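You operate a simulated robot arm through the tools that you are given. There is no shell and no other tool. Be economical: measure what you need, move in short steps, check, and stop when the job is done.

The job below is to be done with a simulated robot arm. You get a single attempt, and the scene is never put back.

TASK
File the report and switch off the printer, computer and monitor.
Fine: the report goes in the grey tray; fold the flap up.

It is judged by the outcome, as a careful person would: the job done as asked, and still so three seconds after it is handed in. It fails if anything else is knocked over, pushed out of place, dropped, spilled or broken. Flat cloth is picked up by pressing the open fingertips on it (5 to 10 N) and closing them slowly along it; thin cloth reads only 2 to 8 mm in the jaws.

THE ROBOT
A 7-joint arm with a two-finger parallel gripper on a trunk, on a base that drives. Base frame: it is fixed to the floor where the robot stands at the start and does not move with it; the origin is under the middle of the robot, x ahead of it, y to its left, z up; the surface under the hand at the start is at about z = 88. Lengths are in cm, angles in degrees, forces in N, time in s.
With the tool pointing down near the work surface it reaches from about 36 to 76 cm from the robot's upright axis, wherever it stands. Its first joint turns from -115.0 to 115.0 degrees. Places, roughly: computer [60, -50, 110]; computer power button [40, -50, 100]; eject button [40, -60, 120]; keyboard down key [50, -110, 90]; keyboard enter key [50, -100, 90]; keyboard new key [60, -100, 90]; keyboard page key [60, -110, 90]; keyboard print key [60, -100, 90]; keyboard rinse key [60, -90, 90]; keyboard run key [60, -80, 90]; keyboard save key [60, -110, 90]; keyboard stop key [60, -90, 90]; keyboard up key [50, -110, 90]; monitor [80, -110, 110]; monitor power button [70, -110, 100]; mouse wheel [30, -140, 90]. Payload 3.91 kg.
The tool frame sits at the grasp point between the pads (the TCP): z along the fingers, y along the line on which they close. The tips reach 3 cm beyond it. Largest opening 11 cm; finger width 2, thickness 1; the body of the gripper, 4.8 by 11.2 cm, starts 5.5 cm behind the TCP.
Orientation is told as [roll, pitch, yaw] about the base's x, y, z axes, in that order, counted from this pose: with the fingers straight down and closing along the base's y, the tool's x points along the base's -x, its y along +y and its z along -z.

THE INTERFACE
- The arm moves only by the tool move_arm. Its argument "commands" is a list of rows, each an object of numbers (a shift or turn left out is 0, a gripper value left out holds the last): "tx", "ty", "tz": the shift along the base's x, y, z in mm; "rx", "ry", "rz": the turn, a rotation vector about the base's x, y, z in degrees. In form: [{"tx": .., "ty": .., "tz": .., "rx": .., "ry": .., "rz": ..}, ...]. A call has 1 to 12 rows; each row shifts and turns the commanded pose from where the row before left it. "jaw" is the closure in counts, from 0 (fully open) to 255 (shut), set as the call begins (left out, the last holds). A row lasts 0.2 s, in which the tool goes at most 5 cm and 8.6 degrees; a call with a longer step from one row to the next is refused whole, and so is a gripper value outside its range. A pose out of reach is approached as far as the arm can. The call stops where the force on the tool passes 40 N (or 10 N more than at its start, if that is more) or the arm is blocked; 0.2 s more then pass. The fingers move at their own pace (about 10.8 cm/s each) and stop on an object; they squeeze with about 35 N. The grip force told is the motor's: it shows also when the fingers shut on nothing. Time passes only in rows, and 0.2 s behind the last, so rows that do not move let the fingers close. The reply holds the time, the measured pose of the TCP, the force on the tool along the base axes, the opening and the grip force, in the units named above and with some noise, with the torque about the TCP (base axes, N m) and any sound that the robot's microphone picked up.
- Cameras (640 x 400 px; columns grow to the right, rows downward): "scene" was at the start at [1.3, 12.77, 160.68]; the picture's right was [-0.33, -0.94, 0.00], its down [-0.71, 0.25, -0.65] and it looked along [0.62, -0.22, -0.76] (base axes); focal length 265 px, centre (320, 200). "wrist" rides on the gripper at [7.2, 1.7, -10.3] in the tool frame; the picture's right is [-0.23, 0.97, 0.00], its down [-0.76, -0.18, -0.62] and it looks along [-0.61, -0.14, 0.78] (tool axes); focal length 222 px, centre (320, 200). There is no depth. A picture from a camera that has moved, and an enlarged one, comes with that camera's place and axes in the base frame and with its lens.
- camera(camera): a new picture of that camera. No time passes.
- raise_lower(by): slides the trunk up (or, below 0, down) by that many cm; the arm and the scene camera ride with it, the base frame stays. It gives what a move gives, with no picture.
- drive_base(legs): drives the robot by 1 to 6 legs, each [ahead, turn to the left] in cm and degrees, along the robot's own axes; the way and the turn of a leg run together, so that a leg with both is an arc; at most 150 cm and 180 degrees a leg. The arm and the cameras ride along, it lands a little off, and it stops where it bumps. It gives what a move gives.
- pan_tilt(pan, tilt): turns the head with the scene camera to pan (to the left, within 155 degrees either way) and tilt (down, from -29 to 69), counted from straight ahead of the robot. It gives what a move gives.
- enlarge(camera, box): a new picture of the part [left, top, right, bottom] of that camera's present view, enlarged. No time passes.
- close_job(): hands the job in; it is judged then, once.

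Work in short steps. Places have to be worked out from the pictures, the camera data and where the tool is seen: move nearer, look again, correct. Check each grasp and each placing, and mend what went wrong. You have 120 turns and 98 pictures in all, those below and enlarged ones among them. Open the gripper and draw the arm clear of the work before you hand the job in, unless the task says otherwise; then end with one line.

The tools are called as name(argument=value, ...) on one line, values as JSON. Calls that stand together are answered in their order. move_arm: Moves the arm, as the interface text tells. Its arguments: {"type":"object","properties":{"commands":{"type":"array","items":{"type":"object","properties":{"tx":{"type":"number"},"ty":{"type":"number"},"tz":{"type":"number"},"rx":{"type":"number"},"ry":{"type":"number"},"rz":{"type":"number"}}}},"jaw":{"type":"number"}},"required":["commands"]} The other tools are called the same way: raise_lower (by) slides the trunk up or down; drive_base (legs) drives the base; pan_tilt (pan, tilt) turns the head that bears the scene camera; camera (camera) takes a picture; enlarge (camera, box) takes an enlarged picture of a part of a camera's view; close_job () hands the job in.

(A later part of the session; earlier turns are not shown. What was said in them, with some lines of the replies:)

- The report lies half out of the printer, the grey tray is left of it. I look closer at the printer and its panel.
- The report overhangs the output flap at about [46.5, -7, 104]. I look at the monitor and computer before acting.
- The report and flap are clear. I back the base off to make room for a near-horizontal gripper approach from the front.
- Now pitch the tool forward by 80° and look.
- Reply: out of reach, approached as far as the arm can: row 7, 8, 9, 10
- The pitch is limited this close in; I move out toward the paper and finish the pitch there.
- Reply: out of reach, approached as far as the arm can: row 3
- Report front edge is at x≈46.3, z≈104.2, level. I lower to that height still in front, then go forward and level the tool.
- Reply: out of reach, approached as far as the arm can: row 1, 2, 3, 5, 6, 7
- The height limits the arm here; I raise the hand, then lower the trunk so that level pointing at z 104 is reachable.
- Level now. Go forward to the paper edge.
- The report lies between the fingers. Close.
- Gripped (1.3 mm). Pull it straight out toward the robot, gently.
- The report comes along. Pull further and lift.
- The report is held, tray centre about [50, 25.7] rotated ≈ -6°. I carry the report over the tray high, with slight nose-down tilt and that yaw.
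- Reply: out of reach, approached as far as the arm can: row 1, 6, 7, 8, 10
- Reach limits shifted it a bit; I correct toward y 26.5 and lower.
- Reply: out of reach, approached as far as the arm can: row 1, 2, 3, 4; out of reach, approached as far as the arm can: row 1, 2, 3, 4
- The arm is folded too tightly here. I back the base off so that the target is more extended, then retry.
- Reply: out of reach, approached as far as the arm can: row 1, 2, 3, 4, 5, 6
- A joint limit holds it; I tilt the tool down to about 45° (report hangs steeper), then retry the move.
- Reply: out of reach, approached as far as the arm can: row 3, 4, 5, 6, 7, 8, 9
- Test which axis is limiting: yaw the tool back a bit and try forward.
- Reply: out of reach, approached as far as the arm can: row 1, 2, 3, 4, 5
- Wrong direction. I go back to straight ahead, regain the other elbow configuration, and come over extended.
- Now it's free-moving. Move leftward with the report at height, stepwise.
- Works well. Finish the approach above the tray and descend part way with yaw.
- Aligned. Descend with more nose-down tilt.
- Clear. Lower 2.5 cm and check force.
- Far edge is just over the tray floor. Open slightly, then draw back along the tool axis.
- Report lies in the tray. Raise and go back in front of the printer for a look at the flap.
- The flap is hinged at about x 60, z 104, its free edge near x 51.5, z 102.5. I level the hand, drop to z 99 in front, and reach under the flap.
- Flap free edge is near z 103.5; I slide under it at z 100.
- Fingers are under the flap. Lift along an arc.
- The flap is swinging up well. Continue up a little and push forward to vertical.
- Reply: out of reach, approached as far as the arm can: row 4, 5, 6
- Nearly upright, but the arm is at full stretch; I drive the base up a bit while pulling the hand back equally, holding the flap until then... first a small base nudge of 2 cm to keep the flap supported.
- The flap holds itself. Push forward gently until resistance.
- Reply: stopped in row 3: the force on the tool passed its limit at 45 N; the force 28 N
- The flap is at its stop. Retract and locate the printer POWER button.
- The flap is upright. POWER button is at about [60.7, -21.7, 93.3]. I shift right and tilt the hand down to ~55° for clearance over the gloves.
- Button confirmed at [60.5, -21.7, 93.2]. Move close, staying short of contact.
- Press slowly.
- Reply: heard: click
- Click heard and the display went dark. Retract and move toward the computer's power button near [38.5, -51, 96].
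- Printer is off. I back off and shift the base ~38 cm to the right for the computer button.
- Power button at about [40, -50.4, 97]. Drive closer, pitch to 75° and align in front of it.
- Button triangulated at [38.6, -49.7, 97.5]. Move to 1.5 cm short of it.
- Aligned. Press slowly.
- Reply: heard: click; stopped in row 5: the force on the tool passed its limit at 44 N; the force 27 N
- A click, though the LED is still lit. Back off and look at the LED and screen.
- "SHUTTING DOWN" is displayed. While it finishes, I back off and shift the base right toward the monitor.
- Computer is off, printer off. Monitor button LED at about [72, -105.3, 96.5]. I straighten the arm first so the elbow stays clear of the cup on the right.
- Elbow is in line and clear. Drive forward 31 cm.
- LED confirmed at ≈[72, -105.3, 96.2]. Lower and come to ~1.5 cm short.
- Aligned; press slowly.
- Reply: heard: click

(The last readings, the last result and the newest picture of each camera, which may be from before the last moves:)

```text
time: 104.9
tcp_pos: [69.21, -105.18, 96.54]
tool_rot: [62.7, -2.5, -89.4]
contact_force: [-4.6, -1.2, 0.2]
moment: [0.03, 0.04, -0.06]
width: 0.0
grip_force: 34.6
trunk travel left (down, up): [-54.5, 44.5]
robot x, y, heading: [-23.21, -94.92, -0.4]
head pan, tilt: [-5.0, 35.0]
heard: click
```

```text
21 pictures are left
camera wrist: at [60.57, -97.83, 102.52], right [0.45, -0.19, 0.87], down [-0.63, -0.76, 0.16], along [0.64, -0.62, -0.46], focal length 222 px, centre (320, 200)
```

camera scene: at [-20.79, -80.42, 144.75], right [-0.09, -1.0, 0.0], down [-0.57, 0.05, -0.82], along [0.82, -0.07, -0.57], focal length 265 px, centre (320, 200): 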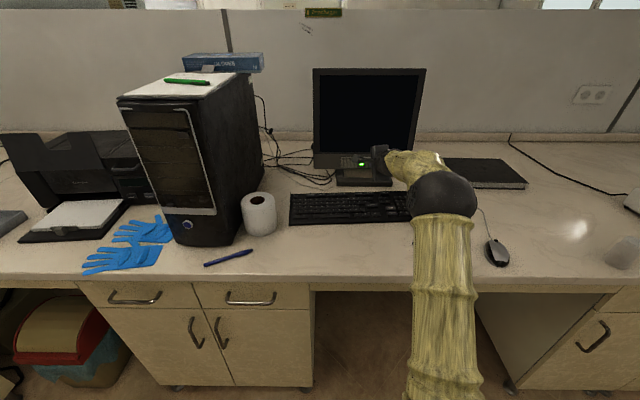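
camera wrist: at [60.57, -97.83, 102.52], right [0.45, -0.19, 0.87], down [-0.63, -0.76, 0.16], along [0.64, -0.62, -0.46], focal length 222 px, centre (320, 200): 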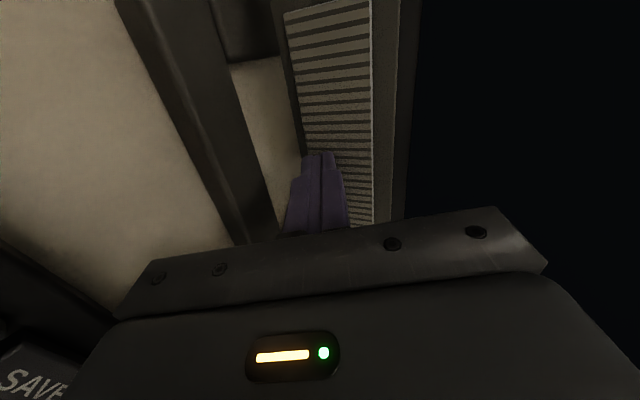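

Click. Retract and back off with the gripper opened, then check everything.

move_arm(commands=[{"tx": -20}, {"tx": -30, "tz": 20}, {"tx": -30, "tz": 40}, {"tx": -30, "tz": 20}])

drive_base(legs=[[-50, 0]])

move_arm(commands=[{}, {}, {}, {}], jaw=0)

camera(camera="scene")

enlarge(camera="scene", box=[260, 50, 460, 210])

enlarge(camera="scene", box=[0, 80, 280, 220])

```text
time: 105.9
tcp_pos: [58.18, -105.3, 104.52]
tool_rot: [62.5, -2.4, -89.4]
contact_force: [-0.4, -0.1, -1.1]
moment: [0.03, 0.0, -0.01]
width: 0.01
grip_force: 35.5
trunk travel left (down, up): [-54.5, 44.5]
robot x, y, heading: [-23.89, -94.98, 0.0]
head pan, tilt: [-5.0, 35.0]
```

```text
time: 109.3
tcp_pos: [8.71, -104.96, 104.62]
tool_rot: [62.6, -2.4, -89.2]
contact_force: [-1.0, 0.6, 1.1]
moment: [-0.01, -0.02, -0.01]
width: 0.0
grip_force: 34.7
trunk travel left (down, up): [-54.5, 44.5]
robot x, y, heading: [-73.39, -94.93, -0.0]
head pan, tilt: [-5.0, 35.0]
```

```text
time: 110.3
tcp_pos: [8.65, -105.1, 104.49]
tool_rot: [62.5, -2.3, -89.2]
contact_force: [-0.2, -0.1, 0.8]
moment: [0.01, -0.02, 0.02]
width: 11.0
grip_force: 0.1
trunk travel left (down, up): [-54.5, 44.5]
robot x, y, heading: [-73.42, -95.18, -0.1]
head pan, tilt: [-5.0, 35.0]
```

```text
20 pictures are left
camera scene: at [-70.5, -80.4, 144.75], right [-0.09, -1.0, 0.0], down [-0.57, 0.05, -0.82], along [0.82, -0.07, -0.57], focal length 265 px, centre (320, 200)
```

scene: 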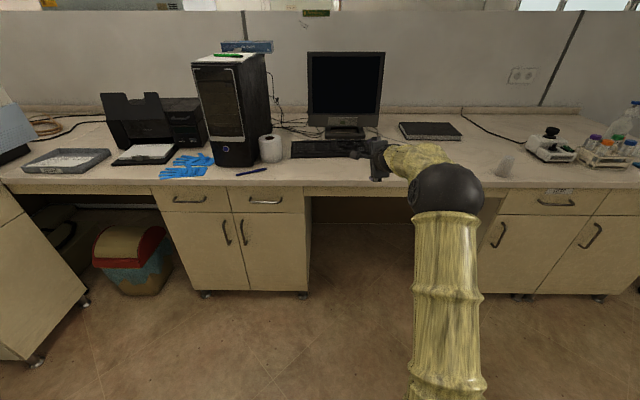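

```text
2.50 times, centred on (360, 130) of scene
camera zoom: at [-70.5, -80.4, 144.75], right [-0.09, -1.0, 0.0], down [-0.57, 0.05, -0.82], along [0.82, -0.07, -0.57], focal length 663 px, centre (220, 375)
```

zoom: 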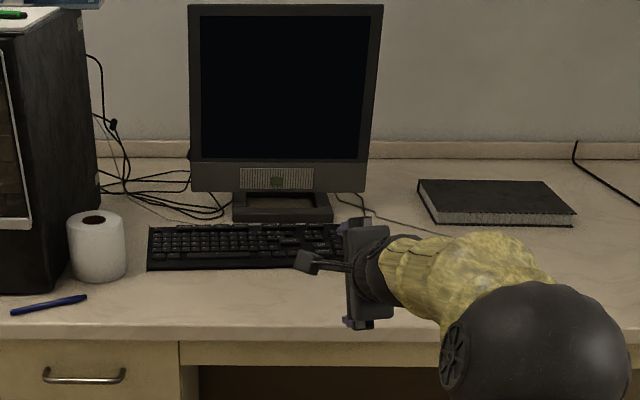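

```text
2.29 times, centred on (140, 150) of scene
camera zoom: at [-70.5, -80.4, 144.75], right [-0.09, -1.0, 0.0], down [-0.57, 0.05, -0.82], along [0.82, -0.07, -0.57], focal length 606 px, centre (731, 314)
```

zoom: 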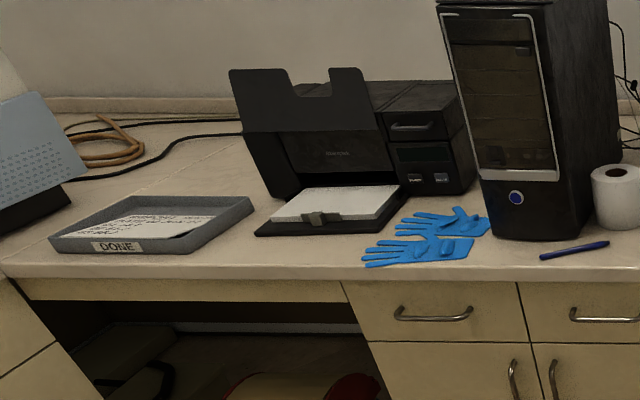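

enlarge(camera="scene", box=[10, 130, 130, 190])

```text
5.33 times, centred on (70, 160) of scene
camera zoom: at [-70.5, -80.4, 144.75], right [-0.09, -1.0, 0.0], down [-0.57, 0.05, -0.82], along [0.82, -0.07, -0.57], focal length 1415 px, centre (1653, 413)
```

zoom: 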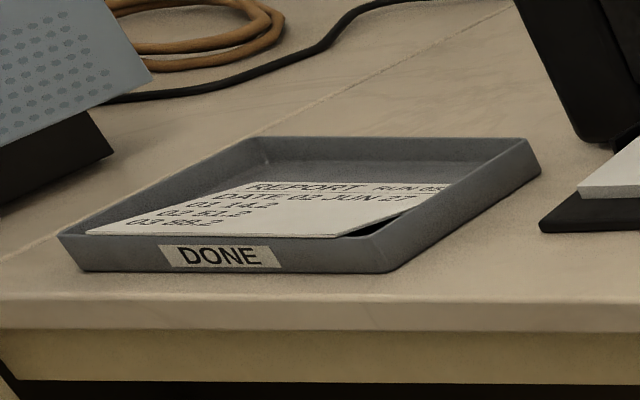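

The numbers show the report's front edge is resting on the tray's front rim rather than on the floor. I'll mend that: fold the arm a bit, return to the tray by reversing sideways.

move_arm(commands=[{"tx": -40, "tz": 20}, {"tx": -40, "tz": 20}, {"tx": -40, "tz": 20}, {"tx": -30}], jaw=255)

drive_base(legs=[[0, -90], [-102, 0], [0, 90]])

camera(camera="scene")

```text
time: 111.3
tcp_pos: [-6.41, -105.17, 110.75]
tool_rot: [62.7, -2.4, -89.2]
contact_force: [0.0, 0.6, -0.1]
moment: [0.0, 0.0, 0.0]
width: 0.0
grip_force: 35.3
trunk travel left (down, up): [-54.5, 44.5]
robot x, y, heading: [-73.45, -95.0, 0.1]
head pan, tilt: [-5.0, 35.0]
```

```text
time: 123.6
tcp_pos: [-82.87, -61.97, 110.71]
tool_rot: [62.5, -2.4, -176.1]
contact_force: [-0.9, 0.2, 0.3]
moment: [0.04, 0.02, -0.02]
width: 0.01
grip_force: 35.8
trunk travel left (down, up): [-54.5, 44.5]
robot x, y, heading: [-76.25, 5.32, -88.8]
head pan, tilt: [-5.0, 35.0]
stopped in leg 3: the robot was blocked; the commanded pose is now the measured one
```

```text
16 pictures are left
camera scene: at [-61.84, 3.1, 144.75], right [-1.0, 0.06, 0.0], down [0.04, 0.57, -0.82], along [-0.05, -0.82, -0.57], focal length 265 px, centre (320, 200)
```

scene: 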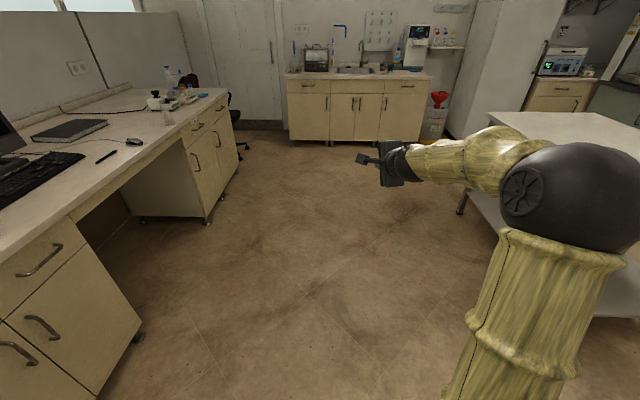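

The turn was blocked. I look to the right and behind before moving.

pan_tilt(pan=-50, tilt=45)

camera(camera="scene")

pan_tilt(pan=130, tilt=45)

camera(camera="scene")

```text
time: 124.8
tcp_pos: [-82.75, -62.0, 110.62]
tool_rot: [62.6, -2.4, -176.0]
contact_force: [-0.1, 0.0, 0.8]
moment: [0.03, 0.02, 0.0]
width: 0.0
grip_force: 34.9
trunk travel left (down, up): [-54.5, 44.5]
robot x, y, heading: [-76.35, 5.22, -88.8]
head pan, tilt: [-50.0, 45.0]
```

```text
15 pictures are left
camera scene: at [-67.36, 6.49, 143.27], right [-0.66, 0.75, 0.0], down [0.53, 0.47, -0.71], along [-0.53, -0.47, -0.71], focal length 265 px, centre (320, 200)
```

scene: 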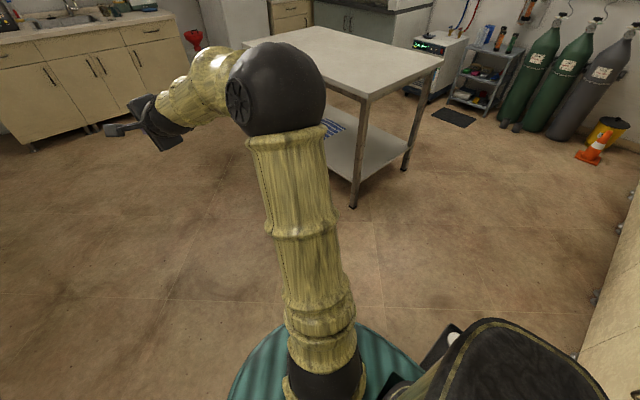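

```text
time: 127.5
tcp_pos: [-82.83, -61.93, 110.65]
tool_rot: [62.5, -2.4, -176.1]
contact_force: [0.1, 0.0, -0.3]
moment: [0.03, 0.02, 0.02]
width: 0.0
grip_force: 34.7
trunk travel left (down, up): [-54.5, 44.5]
robot x, y, heading: [-76.45, 5.16, -88.9]
head pan, tilt: [130.0, 45.0]
```

```text
14 pictures are left
camera scene: at [-55.15, 17.24, 143.27], right [0.66, -0.75, 0.0], down [-0.53, -0.47, -0.71], along [0.53, 0.47, -0.71], focal length 265 px, centre (320, 200)
```

scene: 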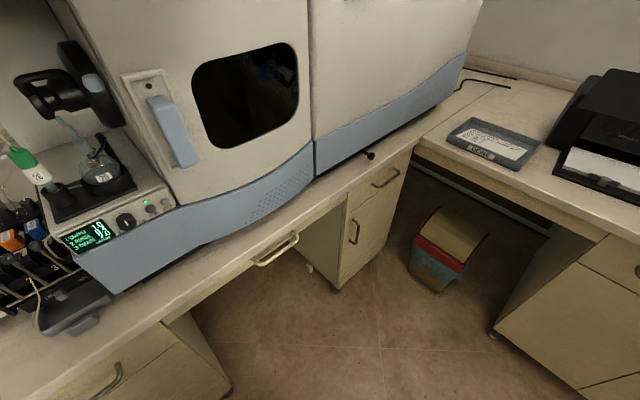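

The robot's rear was against the left bench. I move ahead 12 cm, then turn left.

drive_base(legs=[[12, 0], [0, 89]])

pan_tilt(pan=10, tilt=35)

camera(camera="scene")

```text
time: 129.5
tcp_pos: [-80.65, -74.18, 110.73]
tool_rot: [62.4, -2.4, -174.4]
contact_force: [-0.2, -0.5, -0.1]
moment: [0.01, 0.0, -0.01]
width: 0.0
grip_force: 35.5
trunk travel left (down, up): [-54.5, 44.5]
robot x, y, heading: [-75.74, -6.34, -87.1]
head pan, tilt: [130.0, 45.0]
stopped in leg 2: the robot was blocked; the commanded pose is now the measured one
```

```text
time: 131.5
tcp_pos: [-80.55, -74.15, 110.67]
tool_rot: [62.4, -2.4, -174.5]
contact_force: [0.2, -0.4, 0.3]
moment: [0.01, 0.01, -0.01]
width: 0.0
grip_force: 35.6
trunk travel left (down, up): [-54.5, 44.5]
robot x, y, heading: [-75.89, -6.57, -87.0]
head pan, tilt: [10.0, 35.0]
```

```text
13 pictures are left
camera scene: at [-59.18, -8.33, 144.75], right [-0.97, -0.22, 0.0], down [-0.13, 0.56, -0.82], along [0.18, -0.8, -0.57], focal length 265 px, centre (320, 200)
```

scene: 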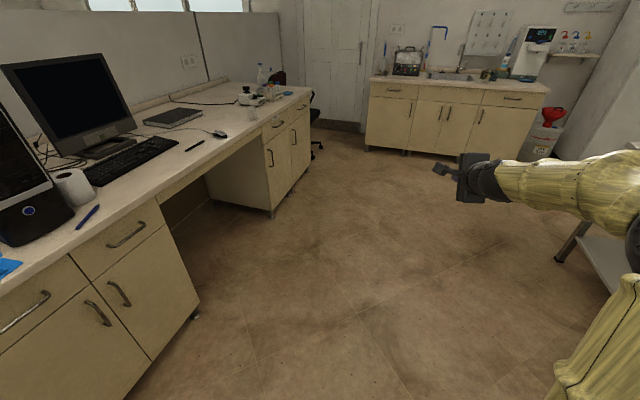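

Still tight; go 18 cm further ahead and turn.

drive_base(legs=[[18, 0], [0, 87]])

```text
time: 138.4
tcp_pos: [-8.27, -35.01, 110.64]
tool_rot: [62.5, -2.4, -89.5]
contact_force: [0.1, -0.1, 1.0]
moment: [-0.01, 0.01, 0.02]
width: 0.03
grip_force: 34.7
trunk travel left (down, up): [-54.5, 44.5]
robot x, y, heading: [-74.96, -24.88, -2.1]
head pan, tilt: [10.0, 35.0]
```

Now an S-move to bring the base to about (-40, -4).

drive_base(legs=[[0, 32], [40, 0], [0, -30]])

camera(camera="scene")

```text
time: 145.5
tcp_pos: [27.15, -12.37, 110.72]
tool_rot: [62.5, -2.4, -87.1]
contact_force: [0.3, 0.0, -0.2]
moment: [0.01, 0.01, 0.01]
width: 0.01
grip_force: 34.7
trunk travel left (down, up): [-54.5, 44.5]
robot x, y, heading: [-39.94, -4.72, -0.1]
head pan, tilt: [10.0, 35.0]
```

```text
12 pictures are left
camera scene: at [-37.48, 12.41, 144.75], right [0.17, -0.98, 0.0], down [-0.56, -0.1, -0.82], along [0.81, 0.14, -0.57], focal length 265 px, centre (320, 200)
```

scene: 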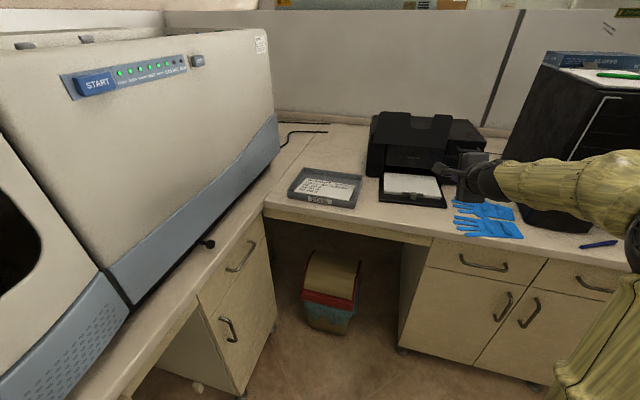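

enlarge(camera="scene", box=[270, 150, 390, 225])

```text
5.33 times, centred on (330, 188) of scene
camera zoom: at [-37.48, 12.41, 144.75], right [0.17, -0.98, 0.0], down [-0.56, -0.1, -0.82], along [0.81, 0.14, -0.57], focal length 1415 px, centre (267, 267)
```

zoom: 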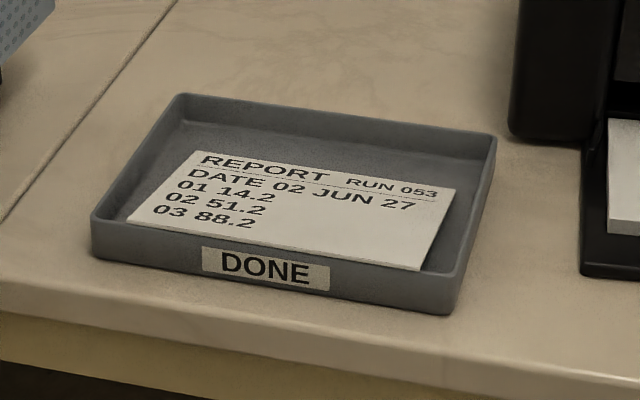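

The report's full lower margin is visible, so its front edge does lean on the rim. I move over it with ~50° tilt to press lightly and slide it ~1.5 cm back so it drops flat.

move_arm(commands=[{"ty": 35, "ry": 3}, {"ty": 35, "ry": 3}, {"ty": 35, "ry": 3}, {"ty": 35, "ry": 3}, {"ty": 35, "rz": -4}, {"ty": 35, "rz": -4}, {"ty": 35}, {"ty": 40}, {"ty": 40, "tx": 10}, {"ty": 40, "tx": 20}, {"ty": 15, "tx": 40}, {"tx": 40}])

move_arm(commands=[{"tx": 30}, {"tx": 28, "tz": -20}, {"tz": -40}, {"tz": -40}, {"tz": -30}])

camera(camera="wrist")

```text
time: 148.1
tcp_pos: [37.79, 25.15, 110.43]
tool_rot: [50.5, -1.8, -94.9]
contact_force: [-0.4, 0.3, 0.0]
moment: [0.0, 0.02, 0.0]
width: 0.0
grip_force: 35.0
out of reach, approached as far as the arm can: row 12
trunk travel left (down, up): [-54.5, 44.5]
robot x, y, heading: [-40.22, -4.63, 0.1]
head pan, tilt: [10.0, 35.0]
```

```text
time: 149.3
tcp_pos: [39.28, 24.73, 97.08]
tool_rot: [50.6, -1.7, -94.8]
contact_force: [-0.4, 0.2, -0.4]
moment: [-0.01, 0.01, -0.01]
width: 0.0
grip_force: 35.4
out of reach, approached as far as the arm can: row 1, 2
trunk travel left (down, up): [-54.5, 44.5]
robot x, y, heading: [-40.47, -4.48, -0.1]
head pan, tilt: [10.0, 35.0]
```

```text
10 pictures are left
camera wrist: at [32.87, 32.79, 104.73], right [0.6, -0.25, 0.76], down [-0.65, -0.7, 0.28], along [0.46, -0.67, -0.59], focal length 222 px, centre (320, 200)
```

wrist: 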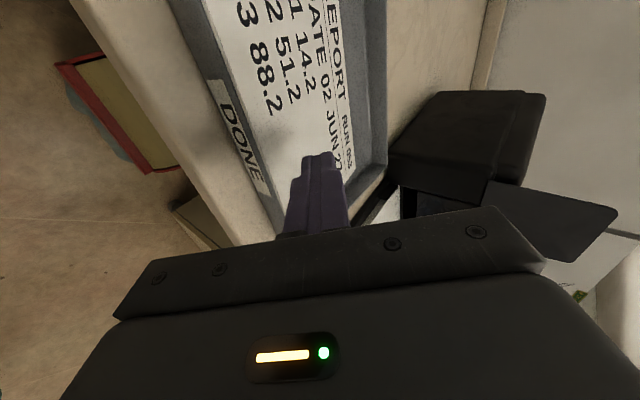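

The edge indeed sits at the front rim. Reach is short; raise slightly and drive 7 cm closer.

move_arm(commands=[{"tz": 20}])

drive_base(legs=[[7, 0]])

move_arm(commands=[{"tx": -10, "ty": 10}, {"tz": -15}, {"tz": -15}, {"tz": -8}])

```text
time: 149.7
tcp_pos: [39.3, 24.71, 99.2]
tool_rot: [50.6, -1.8, -94.8]
contact_force: [-0.5, -0.6, -1.1]
moment: [-0.02, 0.02, -0.04]
width: 0.01
grip_force: 35.0
trunk travel left (down, up): [-54.5, 44.5]
robot x, y, heading: [-40.13, -4.46, 0.3]
head pan, tilt: [10.0, 35.0]
```

```text
time: 150.8
tcp_pos: [46.59, 24.96, 99.15]
tool_rot: [50.5, -1.7, -94.7]
contact_force: [0.6, -0.5, 0.9]
moment: [-0.02, -0.02, 0.01]
width: 0.0
grip_force: 35.3
trunk travel left (down, up): [-54.5, 44.5]
robot x, y, heading: [-32.98, -4.74, 0.1]
head pan, tilt: [10.0, 35.0]
```

```text
time: 151.8
tcp_pos: [45.45, 25.69, 95.35]
tool_rot: [50.6, -1.8, -94.7]
contact_force: [0.2, -0.1, 0.2]
moment: [0.01, -0.04, 0.0]
width: 0.0
grip_force: 34.8
trunk travel left (down, up): [-54.5, 44.5]
robot x, y, heading: [-33.33, -4.41, 0.0]
head pan, tilt: [10.0, 35.0]
```

move_arm(commands=[{"tz": -7}, {"tz": -6}, {"tz": -3}, {"tz": -2}])

```text
time: 152.8
tcp_pos: [45.39, 25.85, 93.63]
tool_rot: [50.5, -1.8, -94.7]
contact_force: [-0.1, 0.2, -0.2]
moment: [0.02, -0.02, -0.01]
width: 0.0
grip_force: 35.1
trunk travel left (down, up): [-54.5, 44.5]
robot x, y, heading: [-33.28, -4.67, 0.3]
head pan, tilt: [10.0, 35.0]
```

move_arm(commands=[{"tz": -2}, {"tz": -2}, {"tz": -2}])

```text
time: 153.6
tcp_pos: [45.42, 25.81, 93.12]
tool_rot: [50.7, -1.7, -94.7]
contact_force: [1.1, -0.2, 1.0]
moment: [-0.04, 0.02, -0.01]
width: 0.01
grip_force: 35.7
trunk travel left (down, up): [-54.5, 44.5]
robot x, y, heading: [-32.96, -4.32, 0.0]
head pan, tilt: [10.0, 35.0]
```

move_arm(commands=[{"tz": -2}, {"tz": -2}])

camera(camera="wrist")

```text
time: 154.2
tcp_pos: [45.34, 25.79, 92.97]
tool_rot: [50.8, -1.6, -94.7]
contact_force: [1.8, 1.1, 6.1]
moment: [0.03, 0.28, -0.07]
width: 0.0
grip_force: 35.4
trunk travel left (down, up): [-54.5, 44.5]
robot x, y, heading: [-32.8, -4.41, 0.2]
head pan, tilt: [10.0, 35.0]
```

```text
9 pictures are left
camera wrist: at [38.86, 33.87, 100.48], right [0.6, -0.25, 0.76], down [-0.65, -0.7, 0.28], along [0.46, -0.66, -0.59], focal length 222 px, centre (320, 200)
```

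wrist: 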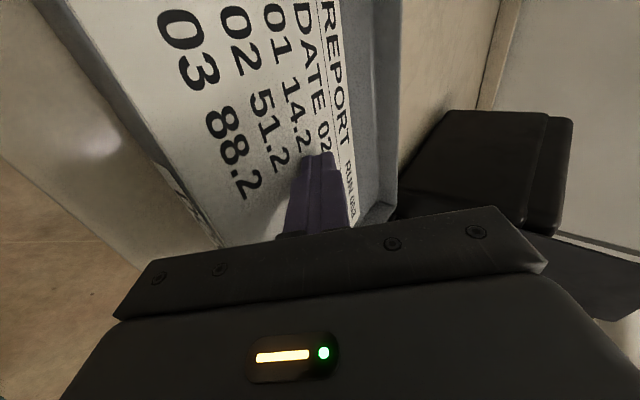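

6 N contact with the paper. Slide it forward along the tray axis in small steps.

move_arm(commands=[{"tx": 3}, {"tx": 3}, {"tx": 3, "ty": -1}, {"tx": 3}, {"tx": 3}])

camera(camera="wrist")

```text
time: 155.3
tcp_pos: [46.83, 25.69, 92.58]
tool_rot: [50.5, -1.7, -94.8]
contact_force: [-0.5, 0.7, 0.1]
moment: [0.01, 0.01, 0.03]
width: 0.0
grip_force: 34.5
trunk travel left (down, up): [-54.5, 44.5]
robot x, y, heading: [-33.29, -4.4, 0.3]
head pan, tilt: [10.0, 35.0]
```

```text
8 pictures are left
camera wrist: at [40.5, 33.72, 100.17], right [0.6, -0.25, 0.76], down [-0.65, -0.7, 0.28], along [0.46, -0.67, -0.59], focal length 222 px, centre (320, 200)
```

wrist: 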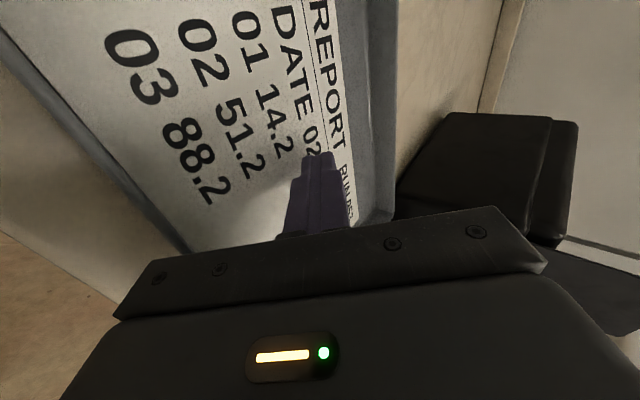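

The force vanished — the edge seems to have dropped in. Lift off, open and back away, then check.

move_arm(commands=[{"tz": 20}, {"tz": 40}, {"tz": 40}, {"tz": 20, "tx": -20}])

drive_base(legs=[[-22, 0]])

move_arm(commands=[{"ty": -40}, {"ty": -40}, {"ty": -40}, {"ty": -40}, {"ty": -40}, {"ty": -40}, {"ty": -40}], jaw=0)

camera(camera="scene")

enlarge(camera="scene", box=[260, 130, 400, 220])

```text
time: 156.3
tcp_pos: [45.05, 25.63, 104.65]
tool_rot: [50.4, -1.7, -94.8]
contact_force: [-0.2, 0.2, 0.5]
moment: [0.03, -0.01, 0.01]
width: 0.01
grip_force: 35.5
trunk travel left (down, up): [-54.5, 44.5]
robot x, y, heading: [-33.14, -4.44, 0.1]
head pan, tilt: [10.0, 35.0]
```

```text
time: 158.2
tcp_pos: [23.08, 25.67, 104.8]
tool_rot: [50.6, -1.7, -94.5]
contact_force: [-0.9, 0.4, 0.3]
moment: [0.0, 0.02, 0.01]
width: 0.0
grip_force: 34.8
trunk travel left (down, up): [-54.5, 44.5]
robot x, y, heading: [-55.18, -4.21, 0.3]
head pan, tilt: [10.0, 35.0]
```

```text
time: 159.8
tcp_pos: [22.87, -2.33, 104.56]
tool_rot: [50.6, -1.7, -94.6]
contact_force: [-1.0, -0.8, -1.0]
moment: [-0.01, -0.02, -0.02]
width: 11.01
grip_force: 0.2
trunk travel left (down, up): [-54.5, 44.5]
robot x, y, heading: [-55.22, -4.51, 0.4]
head pan, tilt: [10.0, 35.0]
```

```text
7 pictures are left
camera scene: at [-52.51, 12.33, 144.76], right [0.18, -0.98, 0.0], down [-0.56, -0.1, -0.82], along [0.81, 0.14, -0.57], focal length 265 px, centre (320, 200)
```

scene: 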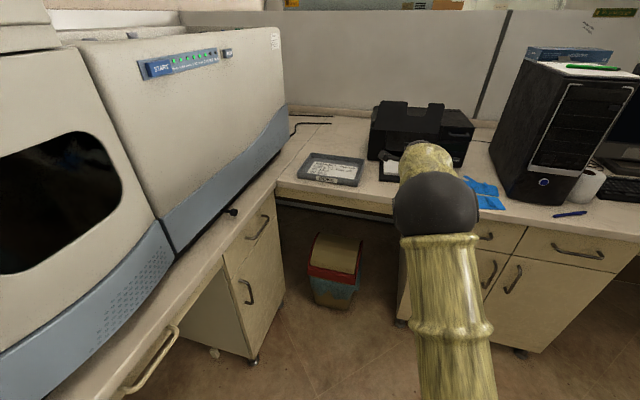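

```text
4.44 times, centred on (330, 175) of scene
camera zoom: at [-52.51, 12.33, 144.76], right [0.18, -0.98, 0.0], down [-0.56, -0.1, -0.82], along [0.81, 0.14, -0.57], focal length 1179 px, centre (276, 311)
```

zoom: 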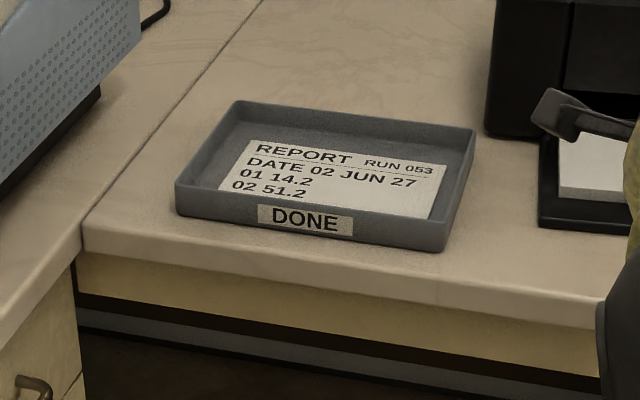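

The report now lies flat on the tray floor, the flap is still up, the three devices are off, and the arm is clear with the gripper open. Handing in.

close_job()

```text
The job is handed in.
```

The report is filed flat in the grey tray, the printer flap is folded up, and the printer, computer and monitor are switched off.
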